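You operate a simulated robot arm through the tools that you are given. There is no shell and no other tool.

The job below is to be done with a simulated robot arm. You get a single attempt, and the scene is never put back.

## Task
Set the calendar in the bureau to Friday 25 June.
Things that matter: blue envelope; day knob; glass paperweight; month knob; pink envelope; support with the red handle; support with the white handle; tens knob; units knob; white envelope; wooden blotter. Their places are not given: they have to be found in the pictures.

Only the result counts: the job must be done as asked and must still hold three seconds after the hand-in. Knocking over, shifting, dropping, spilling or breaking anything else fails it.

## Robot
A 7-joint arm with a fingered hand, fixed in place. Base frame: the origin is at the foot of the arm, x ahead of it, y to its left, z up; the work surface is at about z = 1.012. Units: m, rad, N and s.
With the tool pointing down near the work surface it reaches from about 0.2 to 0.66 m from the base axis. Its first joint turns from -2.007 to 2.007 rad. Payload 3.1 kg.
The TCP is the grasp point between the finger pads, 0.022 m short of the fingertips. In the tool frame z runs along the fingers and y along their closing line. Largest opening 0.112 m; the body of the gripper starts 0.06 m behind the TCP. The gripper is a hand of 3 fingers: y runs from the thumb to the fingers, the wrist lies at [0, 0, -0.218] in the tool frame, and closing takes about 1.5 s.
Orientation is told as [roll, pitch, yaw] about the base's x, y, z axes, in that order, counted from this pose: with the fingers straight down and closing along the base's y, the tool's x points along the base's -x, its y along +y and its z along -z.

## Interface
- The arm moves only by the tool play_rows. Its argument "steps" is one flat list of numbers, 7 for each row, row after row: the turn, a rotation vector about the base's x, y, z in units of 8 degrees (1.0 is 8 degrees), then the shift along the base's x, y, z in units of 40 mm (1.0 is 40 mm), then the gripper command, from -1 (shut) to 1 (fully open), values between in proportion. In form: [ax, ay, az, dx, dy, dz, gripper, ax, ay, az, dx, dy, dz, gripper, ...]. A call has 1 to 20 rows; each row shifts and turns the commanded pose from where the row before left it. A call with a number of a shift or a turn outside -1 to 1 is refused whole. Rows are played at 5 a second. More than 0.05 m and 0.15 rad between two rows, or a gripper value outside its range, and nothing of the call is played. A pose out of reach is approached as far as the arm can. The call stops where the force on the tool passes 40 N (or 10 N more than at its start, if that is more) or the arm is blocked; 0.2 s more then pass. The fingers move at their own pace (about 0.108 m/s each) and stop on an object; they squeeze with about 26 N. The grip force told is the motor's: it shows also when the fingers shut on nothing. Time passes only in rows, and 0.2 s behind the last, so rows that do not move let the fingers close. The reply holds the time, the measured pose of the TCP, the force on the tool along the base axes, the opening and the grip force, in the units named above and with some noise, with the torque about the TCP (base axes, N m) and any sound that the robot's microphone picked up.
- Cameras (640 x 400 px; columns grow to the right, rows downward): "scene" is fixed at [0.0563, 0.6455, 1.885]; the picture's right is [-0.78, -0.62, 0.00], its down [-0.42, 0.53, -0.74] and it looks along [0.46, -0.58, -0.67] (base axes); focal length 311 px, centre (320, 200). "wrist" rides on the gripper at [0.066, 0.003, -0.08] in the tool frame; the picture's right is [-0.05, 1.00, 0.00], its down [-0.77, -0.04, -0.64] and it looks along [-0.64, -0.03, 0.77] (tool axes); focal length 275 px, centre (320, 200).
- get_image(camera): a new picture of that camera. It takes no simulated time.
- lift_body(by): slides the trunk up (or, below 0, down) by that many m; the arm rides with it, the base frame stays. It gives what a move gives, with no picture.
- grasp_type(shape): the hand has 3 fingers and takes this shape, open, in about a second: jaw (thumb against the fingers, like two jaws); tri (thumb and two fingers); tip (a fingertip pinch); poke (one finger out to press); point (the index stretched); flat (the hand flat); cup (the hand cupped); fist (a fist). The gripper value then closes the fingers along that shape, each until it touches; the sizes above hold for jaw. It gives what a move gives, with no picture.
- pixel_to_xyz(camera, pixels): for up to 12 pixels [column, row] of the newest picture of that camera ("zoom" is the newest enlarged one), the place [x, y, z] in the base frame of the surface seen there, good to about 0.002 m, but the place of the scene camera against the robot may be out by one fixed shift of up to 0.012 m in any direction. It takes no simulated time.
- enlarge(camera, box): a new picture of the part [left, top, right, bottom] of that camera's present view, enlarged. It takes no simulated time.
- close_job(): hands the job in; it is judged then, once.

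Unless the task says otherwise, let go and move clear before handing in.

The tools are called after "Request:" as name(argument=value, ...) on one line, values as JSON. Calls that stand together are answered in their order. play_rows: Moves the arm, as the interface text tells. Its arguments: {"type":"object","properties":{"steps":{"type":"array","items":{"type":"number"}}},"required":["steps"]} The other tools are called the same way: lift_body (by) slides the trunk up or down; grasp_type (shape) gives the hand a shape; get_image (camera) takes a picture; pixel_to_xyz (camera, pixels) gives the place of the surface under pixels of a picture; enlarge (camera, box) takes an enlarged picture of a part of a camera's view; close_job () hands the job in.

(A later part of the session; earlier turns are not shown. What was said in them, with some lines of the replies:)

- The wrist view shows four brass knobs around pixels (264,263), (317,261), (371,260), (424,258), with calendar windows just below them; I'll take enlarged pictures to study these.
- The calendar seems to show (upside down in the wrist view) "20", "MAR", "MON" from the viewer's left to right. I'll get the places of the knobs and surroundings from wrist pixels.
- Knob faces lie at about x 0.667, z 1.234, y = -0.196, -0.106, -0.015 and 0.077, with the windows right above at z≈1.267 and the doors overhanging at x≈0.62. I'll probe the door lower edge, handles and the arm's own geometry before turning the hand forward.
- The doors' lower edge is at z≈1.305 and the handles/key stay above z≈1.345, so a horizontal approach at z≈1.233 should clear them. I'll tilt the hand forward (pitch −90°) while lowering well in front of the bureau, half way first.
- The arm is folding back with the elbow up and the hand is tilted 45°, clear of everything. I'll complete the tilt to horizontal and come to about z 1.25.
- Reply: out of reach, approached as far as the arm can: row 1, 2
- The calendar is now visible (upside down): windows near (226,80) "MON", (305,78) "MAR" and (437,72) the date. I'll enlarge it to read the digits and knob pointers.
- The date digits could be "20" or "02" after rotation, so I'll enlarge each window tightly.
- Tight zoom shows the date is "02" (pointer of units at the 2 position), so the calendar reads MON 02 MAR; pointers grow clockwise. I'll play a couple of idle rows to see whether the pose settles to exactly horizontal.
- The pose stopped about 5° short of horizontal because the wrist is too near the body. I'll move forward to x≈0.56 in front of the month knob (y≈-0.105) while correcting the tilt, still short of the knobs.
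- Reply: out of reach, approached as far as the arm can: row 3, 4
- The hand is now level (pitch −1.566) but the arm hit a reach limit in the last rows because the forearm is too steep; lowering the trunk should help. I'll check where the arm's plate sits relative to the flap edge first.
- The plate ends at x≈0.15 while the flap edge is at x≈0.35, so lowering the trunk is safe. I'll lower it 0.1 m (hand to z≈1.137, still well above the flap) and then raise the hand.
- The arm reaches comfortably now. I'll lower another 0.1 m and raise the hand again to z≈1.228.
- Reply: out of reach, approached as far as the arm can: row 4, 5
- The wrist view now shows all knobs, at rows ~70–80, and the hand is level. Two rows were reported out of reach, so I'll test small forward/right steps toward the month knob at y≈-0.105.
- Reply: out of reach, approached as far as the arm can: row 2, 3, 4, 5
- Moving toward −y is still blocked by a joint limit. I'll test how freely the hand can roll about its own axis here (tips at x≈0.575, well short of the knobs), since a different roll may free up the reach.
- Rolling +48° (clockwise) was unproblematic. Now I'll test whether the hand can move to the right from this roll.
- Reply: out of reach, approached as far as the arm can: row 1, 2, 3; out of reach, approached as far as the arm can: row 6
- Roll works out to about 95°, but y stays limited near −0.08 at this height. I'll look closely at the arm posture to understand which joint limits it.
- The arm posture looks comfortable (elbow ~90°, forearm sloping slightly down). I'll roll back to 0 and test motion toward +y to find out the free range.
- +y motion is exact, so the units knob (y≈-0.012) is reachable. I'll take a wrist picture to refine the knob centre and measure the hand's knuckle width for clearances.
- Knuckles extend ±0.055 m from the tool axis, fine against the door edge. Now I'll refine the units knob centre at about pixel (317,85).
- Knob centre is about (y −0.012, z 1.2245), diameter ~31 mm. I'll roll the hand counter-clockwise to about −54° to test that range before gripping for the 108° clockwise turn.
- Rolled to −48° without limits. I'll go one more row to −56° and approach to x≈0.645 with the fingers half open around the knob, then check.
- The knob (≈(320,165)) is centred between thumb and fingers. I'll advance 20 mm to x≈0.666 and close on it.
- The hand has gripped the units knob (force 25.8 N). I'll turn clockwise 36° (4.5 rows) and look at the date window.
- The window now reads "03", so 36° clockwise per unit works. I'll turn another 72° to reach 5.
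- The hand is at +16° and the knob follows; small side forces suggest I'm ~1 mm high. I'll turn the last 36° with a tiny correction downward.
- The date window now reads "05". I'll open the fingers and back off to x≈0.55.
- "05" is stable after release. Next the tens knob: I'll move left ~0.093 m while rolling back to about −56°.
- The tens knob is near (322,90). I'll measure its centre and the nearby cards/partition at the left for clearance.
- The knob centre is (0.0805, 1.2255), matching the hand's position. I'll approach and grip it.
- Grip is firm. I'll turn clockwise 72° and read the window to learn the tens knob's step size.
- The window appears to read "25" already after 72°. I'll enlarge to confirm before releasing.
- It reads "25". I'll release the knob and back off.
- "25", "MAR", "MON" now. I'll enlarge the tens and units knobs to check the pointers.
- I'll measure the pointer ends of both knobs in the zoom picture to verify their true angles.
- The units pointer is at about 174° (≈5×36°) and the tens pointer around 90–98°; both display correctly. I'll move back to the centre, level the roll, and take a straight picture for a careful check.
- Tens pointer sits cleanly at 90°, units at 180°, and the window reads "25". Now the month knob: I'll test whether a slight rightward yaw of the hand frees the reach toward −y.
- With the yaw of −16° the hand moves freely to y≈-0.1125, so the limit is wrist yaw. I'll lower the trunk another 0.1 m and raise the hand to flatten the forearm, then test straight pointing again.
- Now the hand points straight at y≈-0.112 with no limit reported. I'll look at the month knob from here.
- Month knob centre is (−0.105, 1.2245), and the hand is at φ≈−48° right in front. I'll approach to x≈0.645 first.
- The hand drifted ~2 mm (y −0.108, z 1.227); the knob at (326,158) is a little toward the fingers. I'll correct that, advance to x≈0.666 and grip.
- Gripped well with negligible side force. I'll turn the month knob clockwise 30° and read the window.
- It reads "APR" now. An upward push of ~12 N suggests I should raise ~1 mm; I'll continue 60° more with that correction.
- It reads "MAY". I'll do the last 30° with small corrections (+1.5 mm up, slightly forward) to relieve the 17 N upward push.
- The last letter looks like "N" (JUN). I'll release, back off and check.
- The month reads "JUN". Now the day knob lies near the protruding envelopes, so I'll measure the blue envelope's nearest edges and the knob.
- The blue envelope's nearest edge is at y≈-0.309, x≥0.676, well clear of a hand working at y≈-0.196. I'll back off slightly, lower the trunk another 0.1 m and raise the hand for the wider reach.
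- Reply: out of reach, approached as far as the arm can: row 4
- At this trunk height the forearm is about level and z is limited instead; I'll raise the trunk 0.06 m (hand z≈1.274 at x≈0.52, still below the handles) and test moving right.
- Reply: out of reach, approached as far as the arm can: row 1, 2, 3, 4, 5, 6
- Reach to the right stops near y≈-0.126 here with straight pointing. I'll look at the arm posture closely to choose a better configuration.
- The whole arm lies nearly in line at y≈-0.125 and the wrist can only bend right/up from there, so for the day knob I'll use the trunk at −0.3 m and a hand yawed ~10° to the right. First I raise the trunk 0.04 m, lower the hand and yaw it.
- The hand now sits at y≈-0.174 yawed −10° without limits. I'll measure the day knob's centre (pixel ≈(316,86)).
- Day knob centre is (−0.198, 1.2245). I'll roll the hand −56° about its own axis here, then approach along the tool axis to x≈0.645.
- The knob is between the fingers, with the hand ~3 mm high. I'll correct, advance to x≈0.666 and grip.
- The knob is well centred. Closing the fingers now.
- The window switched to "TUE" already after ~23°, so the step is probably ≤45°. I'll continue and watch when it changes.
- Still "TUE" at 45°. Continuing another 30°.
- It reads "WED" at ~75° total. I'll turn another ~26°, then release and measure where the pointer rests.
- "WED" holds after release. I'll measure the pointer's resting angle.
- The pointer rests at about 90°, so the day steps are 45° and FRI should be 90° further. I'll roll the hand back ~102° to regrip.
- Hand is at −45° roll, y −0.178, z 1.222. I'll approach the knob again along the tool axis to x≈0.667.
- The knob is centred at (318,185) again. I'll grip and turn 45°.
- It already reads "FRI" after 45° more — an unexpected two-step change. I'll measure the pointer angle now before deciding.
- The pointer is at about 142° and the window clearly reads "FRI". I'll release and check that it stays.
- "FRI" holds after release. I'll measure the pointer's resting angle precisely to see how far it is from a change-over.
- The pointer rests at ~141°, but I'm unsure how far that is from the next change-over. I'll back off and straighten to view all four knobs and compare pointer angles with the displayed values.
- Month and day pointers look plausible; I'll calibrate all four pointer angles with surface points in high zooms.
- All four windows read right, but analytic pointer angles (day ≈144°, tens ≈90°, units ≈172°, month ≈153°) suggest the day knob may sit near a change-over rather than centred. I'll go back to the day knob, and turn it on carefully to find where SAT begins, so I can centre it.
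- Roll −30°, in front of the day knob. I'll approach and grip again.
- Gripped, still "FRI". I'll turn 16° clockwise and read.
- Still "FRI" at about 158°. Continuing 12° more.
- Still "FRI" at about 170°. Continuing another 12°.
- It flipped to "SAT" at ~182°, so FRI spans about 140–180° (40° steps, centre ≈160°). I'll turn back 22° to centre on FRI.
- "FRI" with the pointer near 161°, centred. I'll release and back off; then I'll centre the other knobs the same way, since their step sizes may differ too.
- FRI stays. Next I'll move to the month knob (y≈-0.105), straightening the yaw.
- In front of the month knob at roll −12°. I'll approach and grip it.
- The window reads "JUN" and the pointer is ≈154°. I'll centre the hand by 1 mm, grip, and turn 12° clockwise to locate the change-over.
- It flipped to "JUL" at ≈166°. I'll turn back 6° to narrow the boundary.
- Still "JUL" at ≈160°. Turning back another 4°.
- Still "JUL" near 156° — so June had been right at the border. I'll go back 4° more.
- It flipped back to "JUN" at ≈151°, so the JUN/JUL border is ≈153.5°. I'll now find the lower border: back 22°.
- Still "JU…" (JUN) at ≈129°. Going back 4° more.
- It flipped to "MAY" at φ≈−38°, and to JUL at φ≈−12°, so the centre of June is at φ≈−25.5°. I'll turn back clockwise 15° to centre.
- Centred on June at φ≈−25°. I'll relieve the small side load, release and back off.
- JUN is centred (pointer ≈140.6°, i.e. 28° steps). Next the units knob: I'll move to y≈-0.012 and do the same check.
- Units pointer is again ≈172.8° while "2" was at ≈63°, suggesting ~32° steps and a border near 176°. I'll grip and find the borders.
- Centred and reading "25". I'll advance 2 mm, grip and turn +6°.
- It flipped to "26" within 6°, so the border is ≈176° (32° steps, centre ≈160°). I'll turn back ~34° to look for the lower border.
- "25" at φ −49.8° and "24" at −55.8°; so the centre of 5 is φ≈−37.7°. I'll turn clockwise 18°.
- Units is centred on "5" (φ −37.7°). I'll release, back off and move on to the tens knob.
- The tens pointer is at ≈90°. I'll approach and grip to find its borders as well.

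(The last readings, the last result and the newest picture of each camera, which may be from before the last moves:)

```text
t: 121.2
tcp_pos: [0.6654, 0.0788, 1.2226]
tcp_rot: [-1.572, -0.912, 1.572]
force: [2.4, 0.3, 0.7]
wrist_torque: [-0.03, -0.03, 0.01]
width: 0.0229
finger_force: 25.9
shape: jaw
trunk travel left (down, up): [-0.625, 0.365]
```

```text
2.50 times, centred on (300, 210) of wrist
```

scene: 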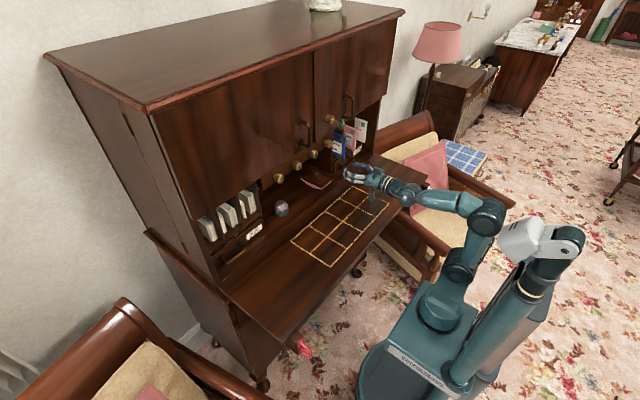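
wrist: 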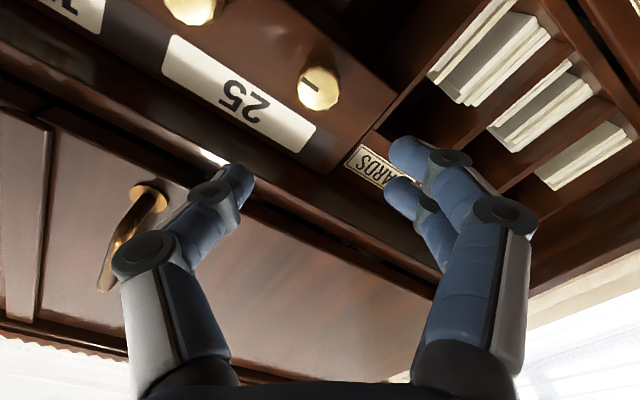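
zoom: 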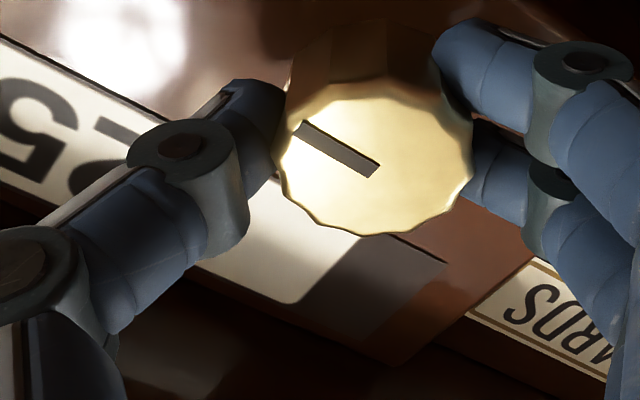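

Gripped; the "2" is partly hidden behind the thumb at this roll. I'll turn +12° and view a wider area.

Request:
play_rows(steps=[0.75, 0, 0, 0, 0, 0, -1, 0.75, 0, 0, 0, 0, 0, -1, 0, 0, 0, 0, 0, 0, -1])

Request:
enlarge(camera="wrist", box=[140, 120, 420, 300])

```text
t: 122.0
tcp_pos: [0.666, 0.0797, 1.223]
tcp_rot: [-1.57, -1.122, 1.567]
force: [-5.2, -2.4, -8.3]
wrist_torque: [0.01, 0.17, -0.01]
width: 0.0229
finger_force: 25.8
shape: jaw
trunk travel left (down, up): [-0.625, 0.365]
```

```text
2.22 times, centred on (280, 210) of wrist
```

zoom: 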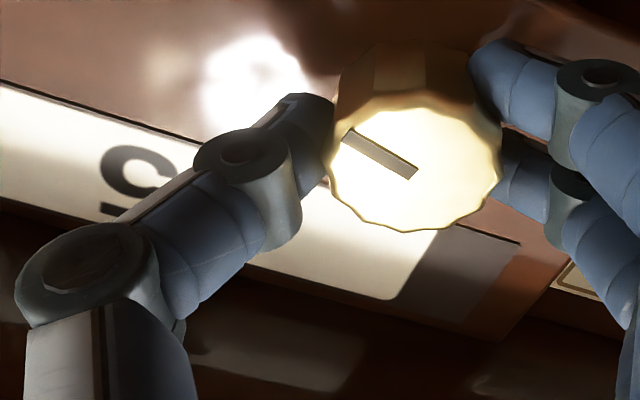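

The "2" is hidden by the thumb at this roll. I'll turn back 12°, release, back off a little, re-roll to about +15° (where the digits were visible before) and regrip.

Request:
play_rows(steps=[-0.75, 0, 0, 0, 0, 0, -1, -0.75, 0, 0, 0, 0, 0, -1, 0, 0, 0, 0, 0, 0, -1, 0, 0, 0, 0, 0, 0, 0, 0, 0, 0, 0, 0, 0, 0, 0, 0, 0, 0, 0, 0, 0, 0, 0, 0, -0.7, 0, 0, 0, 0, 0, 0, -0.8, 0, 0, 0, 0, 0, 0, 0, 0, 0, 0])

Request:
play_rows(steps=[1, 0, 0, 0, 0, 0, 0, 1, 0, 0, 0, 0, 0, 0, 1, 0, 0, 0, 0, 0, 0, 1, 0, 0, 0, 0, 0, 0, 1, 0, 0, 0, 0, 0, 0, 1, 0, 0, 0, 0, 0, 0, 0.7, 0, 0, 0, 0, 0, 0, 0, 0, 0, 0, 0, 0, 0])

Request:
get_image(camera="wrist")

```text
t: 124.0
tcp_pos: [0.6064, 0.0788, 1.2216]
tcp_rot: [-1.571, -0.913, 1.571]
force: [0.6, -0.1, 0.1]
wrist_torque: [-0.02, 0.0, -0.05]
width: 0.0554
finger_force: 0.0
shape: jaw
trunk travel left (down, up): [-0.625, 0.365]
```

```text
t: 125.8
tcp_pos: [0.6054, 0.0796, 1.223]
tcp_rot: [1.57, -1.293, -1.575]
force: [-0.8, 0.1, -0.3]
wrist_torque: [-0.01, 0.01, -0.03]
width: 0.0554
finger_force: 0.1
shape: jaw
trunk travel left (down, up): [-0.625, 0.365]
```

```text
taken
```

wrist: 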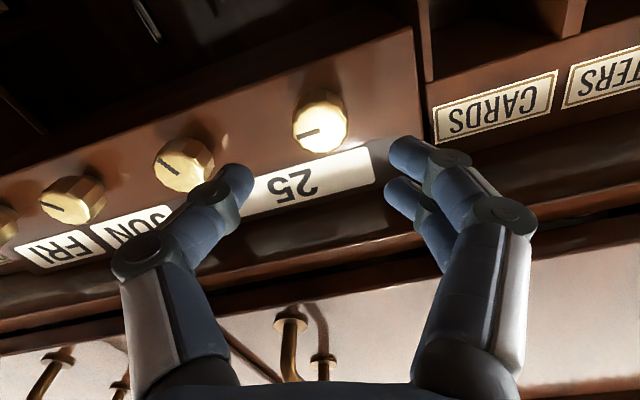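

Roll +16°, "25" visible beside the hand. I'll approach and grip, then turn +12°.

Request:
play_rows(steps=[0, 0, 0, 0.5, 0.01, 0.01, 0, 0, 0, 0, 0.5, 0.01, 0.01, 0, 0, 0, 0, 0.5, 0, 0, 0, 0, 0, 0, 0, 0, 0, 0, 0, 0, 0, 0, 0, 0, -1, 0, 0, 0, 0, 0, 0, -1, 0, 0, 0, 0, 0, 0, -1, 0, 0, 0, 0, 0, 0, -1])

Request:
enlarge(camera="wrist", box=[180, 130, 420, 290])

Request:
play_rows(steps=[0.75, 0, 0, 0, 0, 0, -1, 0.75, 0, 0, 0, 0, 0, -1, 0, 0, 0, 0, 0, 0, -1])

Request:
enlarge(camera="wrist", box=[180, 130, 420, 290])

```text
t: 127.5
tcp_pos: [0.6652, 0.0816, 1.2239]
tcp_rot: [1.573, -1.294, -1.576]
force: [2.3, 0.0, 2.2]
wrist_torque: [-0.02, -0.06, -0.02]
width: 0.0229
finger_force: 26.1
shape: jaw
trunk travel left (down, up): [-0.625, 0.365]
```

```text
2.50 times, centred on (300, 210) of wrist
```

zoom: 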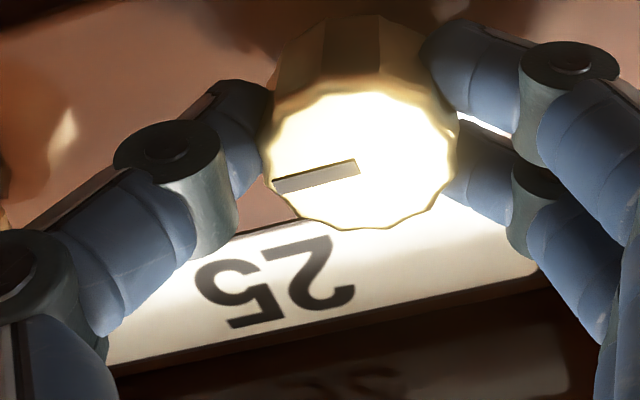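

```text
t: 128.3
tcp_pos: [0.6652, 0.0821, 1.2237]
tcp_rot: [1.572, -1.084, -1.572]
force: [-2.2, -0.8, -0.8]
wrist_torque: [0.01, 0.03, 0.01]
width: 0.0226
finger_force: 26.1
shape: jaw
trunk travel left (down, up): [-0.625, 0.365]
```

```text
2.50 times, centred on (300, 210) of wrist
```

zoom: 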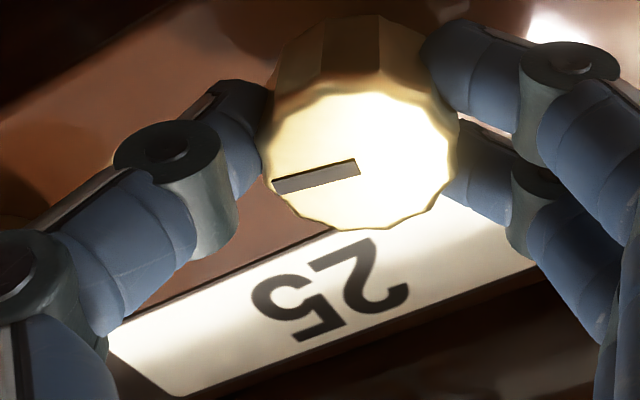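

Still "25" at ≈103°. Turning +8° more.

Request:
play_rows(steps=[1, 0, 0, 0, 0, 0, -1, 0, 0, 0, 0, 0, 0, -1])

Request:
enlarge(camera="wrist", box=[180, 130, 420, 290])

Request:
play_rows(steps=[0.75, 0, 0, 0, 0, 0, -1, 0, 0, 0, 0, 0, 0, -1])

Request:
enlarge(camera="wrist", box=[180, 130, 420, 290])

```text
t: 128.9
tcp_pos: [0.6652, 0.0817, 1.2233]
tcp_rot: [1.57, -0.944, -1.572]
force: [-1.7, 0.3, 1.2]
wrist_torque: [0.02, -0.01, 0.02]
width: 0.0226
finger_force: 26.2
shape: jaw
trunk travel left (down, up): [-0.625, 0.365]
```

```text
2.50 times, centred on (300, 210) of wrist
```

zoom: 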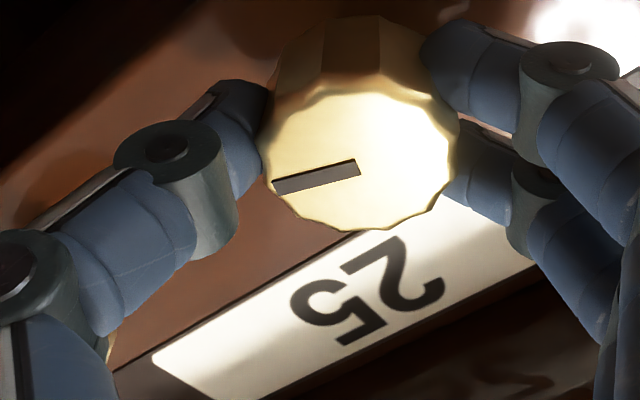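

```text
t: 129.6
tcp_pos: [0.666, 0.0817, 1.224]
tcp_rot: [1.572, -0.839, -1.572]
force: [-3.4, 0.4, -0.3]
wrist_torque: [0.01, 0.0, 0.02]
width: 0.0227
finger_force: 25.8
shape: jaw
trunk travel left (down, up): [-0.625, 0.365]
```

```text
2.50 times, centred on (300, 210) of wrist
```

zoom: 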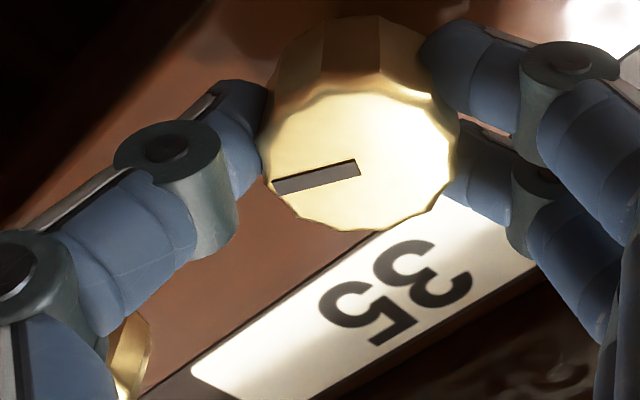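

It flipped to "35" between ≈111° and ≈117°, so the steps are 45° and the tens knob was already centred at 90°. I'll turn back 25.5° and release.

Request:
play_rows(steps=[-0.8, 0, 0, 0, 0, 0, -1, -0.8, 0, 0, 0, 0, 0, -1, -0.8, 0, 0, 0, 0, 0, -1, -0.8, 0, 0, 0, 0, 0, -1, 0, 0, 0, 0, 0, 0, -1])

Request:
enlarge(camera="wrist", box=[180, 130, 420, 290])

Request:
play_rows(steps=[0, 0, 0, 0, 0, 0, 0, 0, 0, 0, 0, 0, 0, 0, 0, 0, 0, 0, 0, 0, 0, 0, 0, 0, -0.5, 0, 0, 0, 0, 0, 0, -0.8, 0, 0, 0, 0, 0, 0, -0.8, 0, 0, 0, 0, 0, 0, -0.8, 0, 0, 0, 0, 0, 0, 0, 0, 0, 0])

Request:
get_image(camera="wrist")

```text
t: 130.8
tcp_pos: [0.6652, 0.0817, 1.223]
tcp_rot: [1.569, -1.292, -1.569]
force: [-7.3, 2.2, -6.8]
wrist_torque: [0.02, 0.09, 0.04]
width: 0.0227
finger_force: 25.6
shape: jaw
trunk travel left (down, up): [-0.625, 0.365]
```

```text
2.50 times, centred on (300, 210) of wrist
```

zoom: 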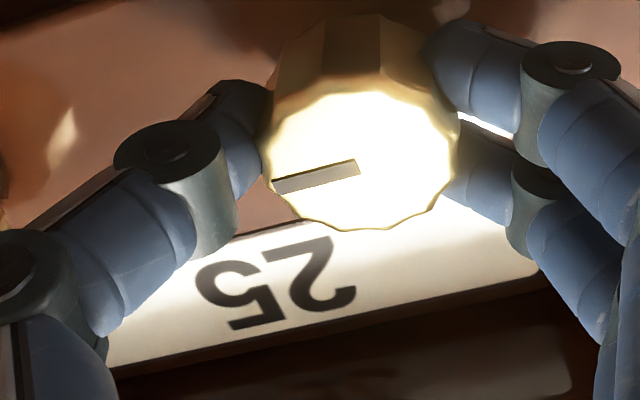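

```text
t: 132.6
tcp_pos: [0.5504, 0.0802, 1.2228]
tcp_rot: [1.57, -1.288, -1.572]
force: [-0.4, 0.4, -0.1]
wrist_torque: [0.02, 0.01, -0.04]
width: 0.0552
finger_force: 0.1
shape: jaw
trunk travel left (down, up): [-0.625, 0.365]
```

```text
taken
```

wrist: 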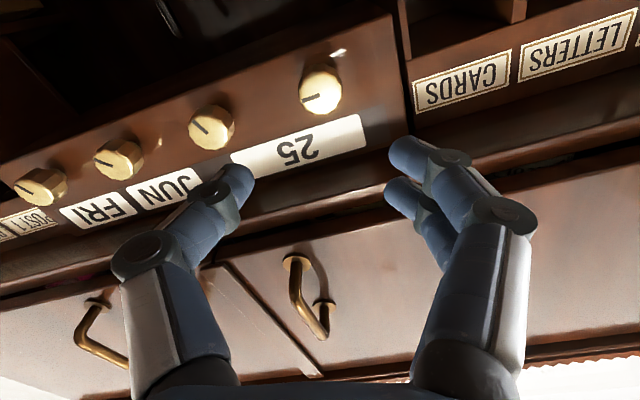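

All windows read 25 / JUN / FRI. I'll move the hand back and centre it for a final check of all pointers and the surroundings.

Request:
play_rows(steps=[-0.5, 0, 0, -0.3, -0.6, 0, 0, -0.5, 0, 0, -0.3, -0.6, 0, 0, -0.5, 0, 0, -0.4, -0.6, 0, 0, -0.5, 0, 0, -0.4, -0.6, 0, 0, 0, 0, 0, -0.4, -0.6, 0, 0, 0, 0, 0, 0, 0, 0, 0])

Request:
get_image(camera="wrist")

Request:
get_image(camera="scene")

Request:
enlarge(camera="wrist", box=[160, 0, 520, 150])

```text
t: 133.9
tcp_pos: [0.4785, -0.0404, 1.2238]
tcp_rot: [1.456, -1.568, -1.458]
force: [0.1, 0.2, -0.2]
wrist_torque: [-0.01, -0.01, -0.01]
width: 0.0556
finger_force: 0.1
shape: jaw
trunk travel left (down, up): [-0.625, 0.365]
```

```text
taken
```

wrist: 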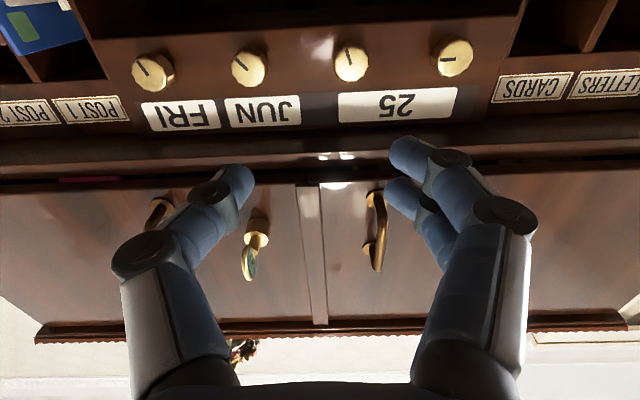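

```text
taken
```

scene: 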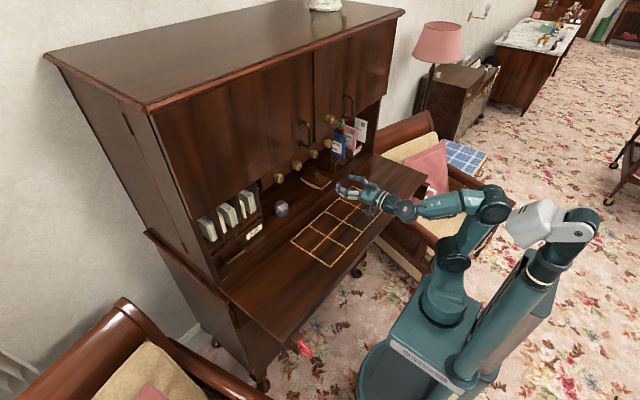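

```text
1.78 times, centred on (340, 75) of wrist
```

zoom: 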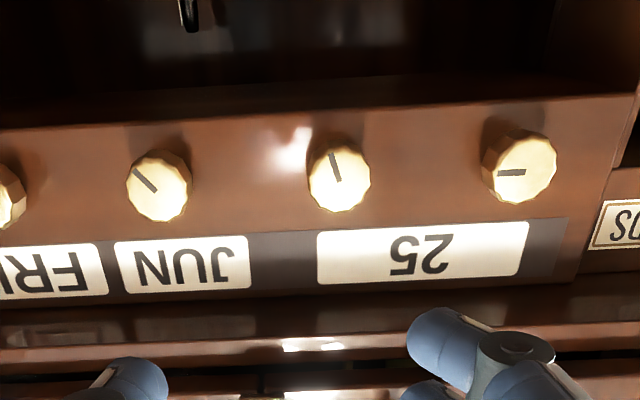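

Everything reads FRI / JUN / 25 and the surroundings look untouched. I'll check the day knob's pointer once more in a tight zoom.

Request:
enlarge(camera="wrist", box=[121, 42, 185, 98])

Request:
enlarge(camera="wrist", box=[216, 40, 280, 96])

Request:
enlarge(camera="scene", box=[180, 90, 400, 270])

```text
7.14 times, centred on (153, 70) of wrist
```

zoom: 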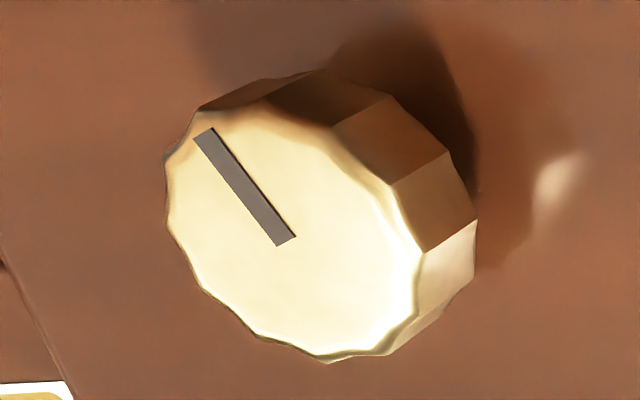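

```text
7.14 times, centred on (248, 68) of wrist
```

zoom: 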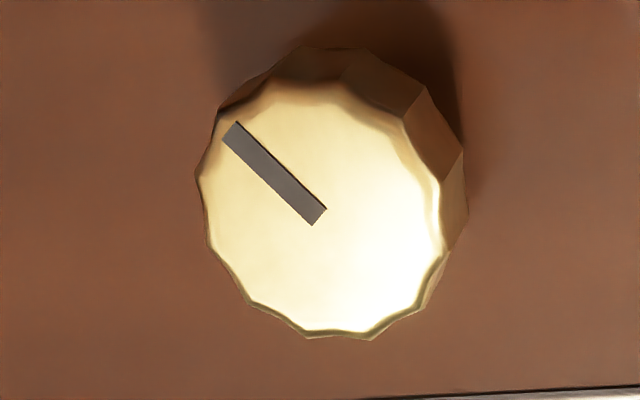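

```text
2.22 times, centred on (290, 180) of scene
```

zoom: 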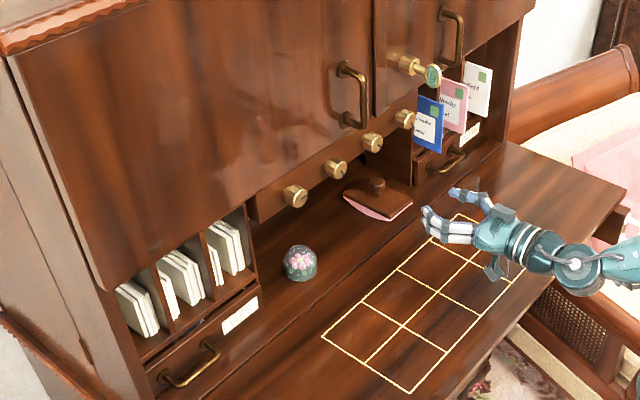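

The day pointer is at ≈160° (centre of FRI), June at ≈140°, tens at ≈90° and units at ≈160°; nothing else moved and the hand is clear. Handing the job in.

Request:
close_job()

```text
The job is handed in.
```

The calendar reads Friday 25 June (FRI, JUN and 25 in its three windows), and the job is handed in. I don't have the verdict.

I turned each knob past its change-over point and back, then set the pointer near the middle of its position, so a small disturbance should not change the reading. For the tens and day knobs I worked out the middle from one change-over point and the step size.

| Knob | Reads | Pointer angle, clockwise from straight up | Step per position |
|---|---|---|---|
| Tens | 2 | about 90° | about 45° |
| Units | 5 | about 160° | about 32° |
| Month | JUN | about 140° | about 28° |
| Day | FRI | about 160° | about 40° |

The paperweight, blotter, envelopes and both supports look undisturbed in the last pictures. The hand is open and clear of the knobs, and the trunk is 0.3 m below where it started.
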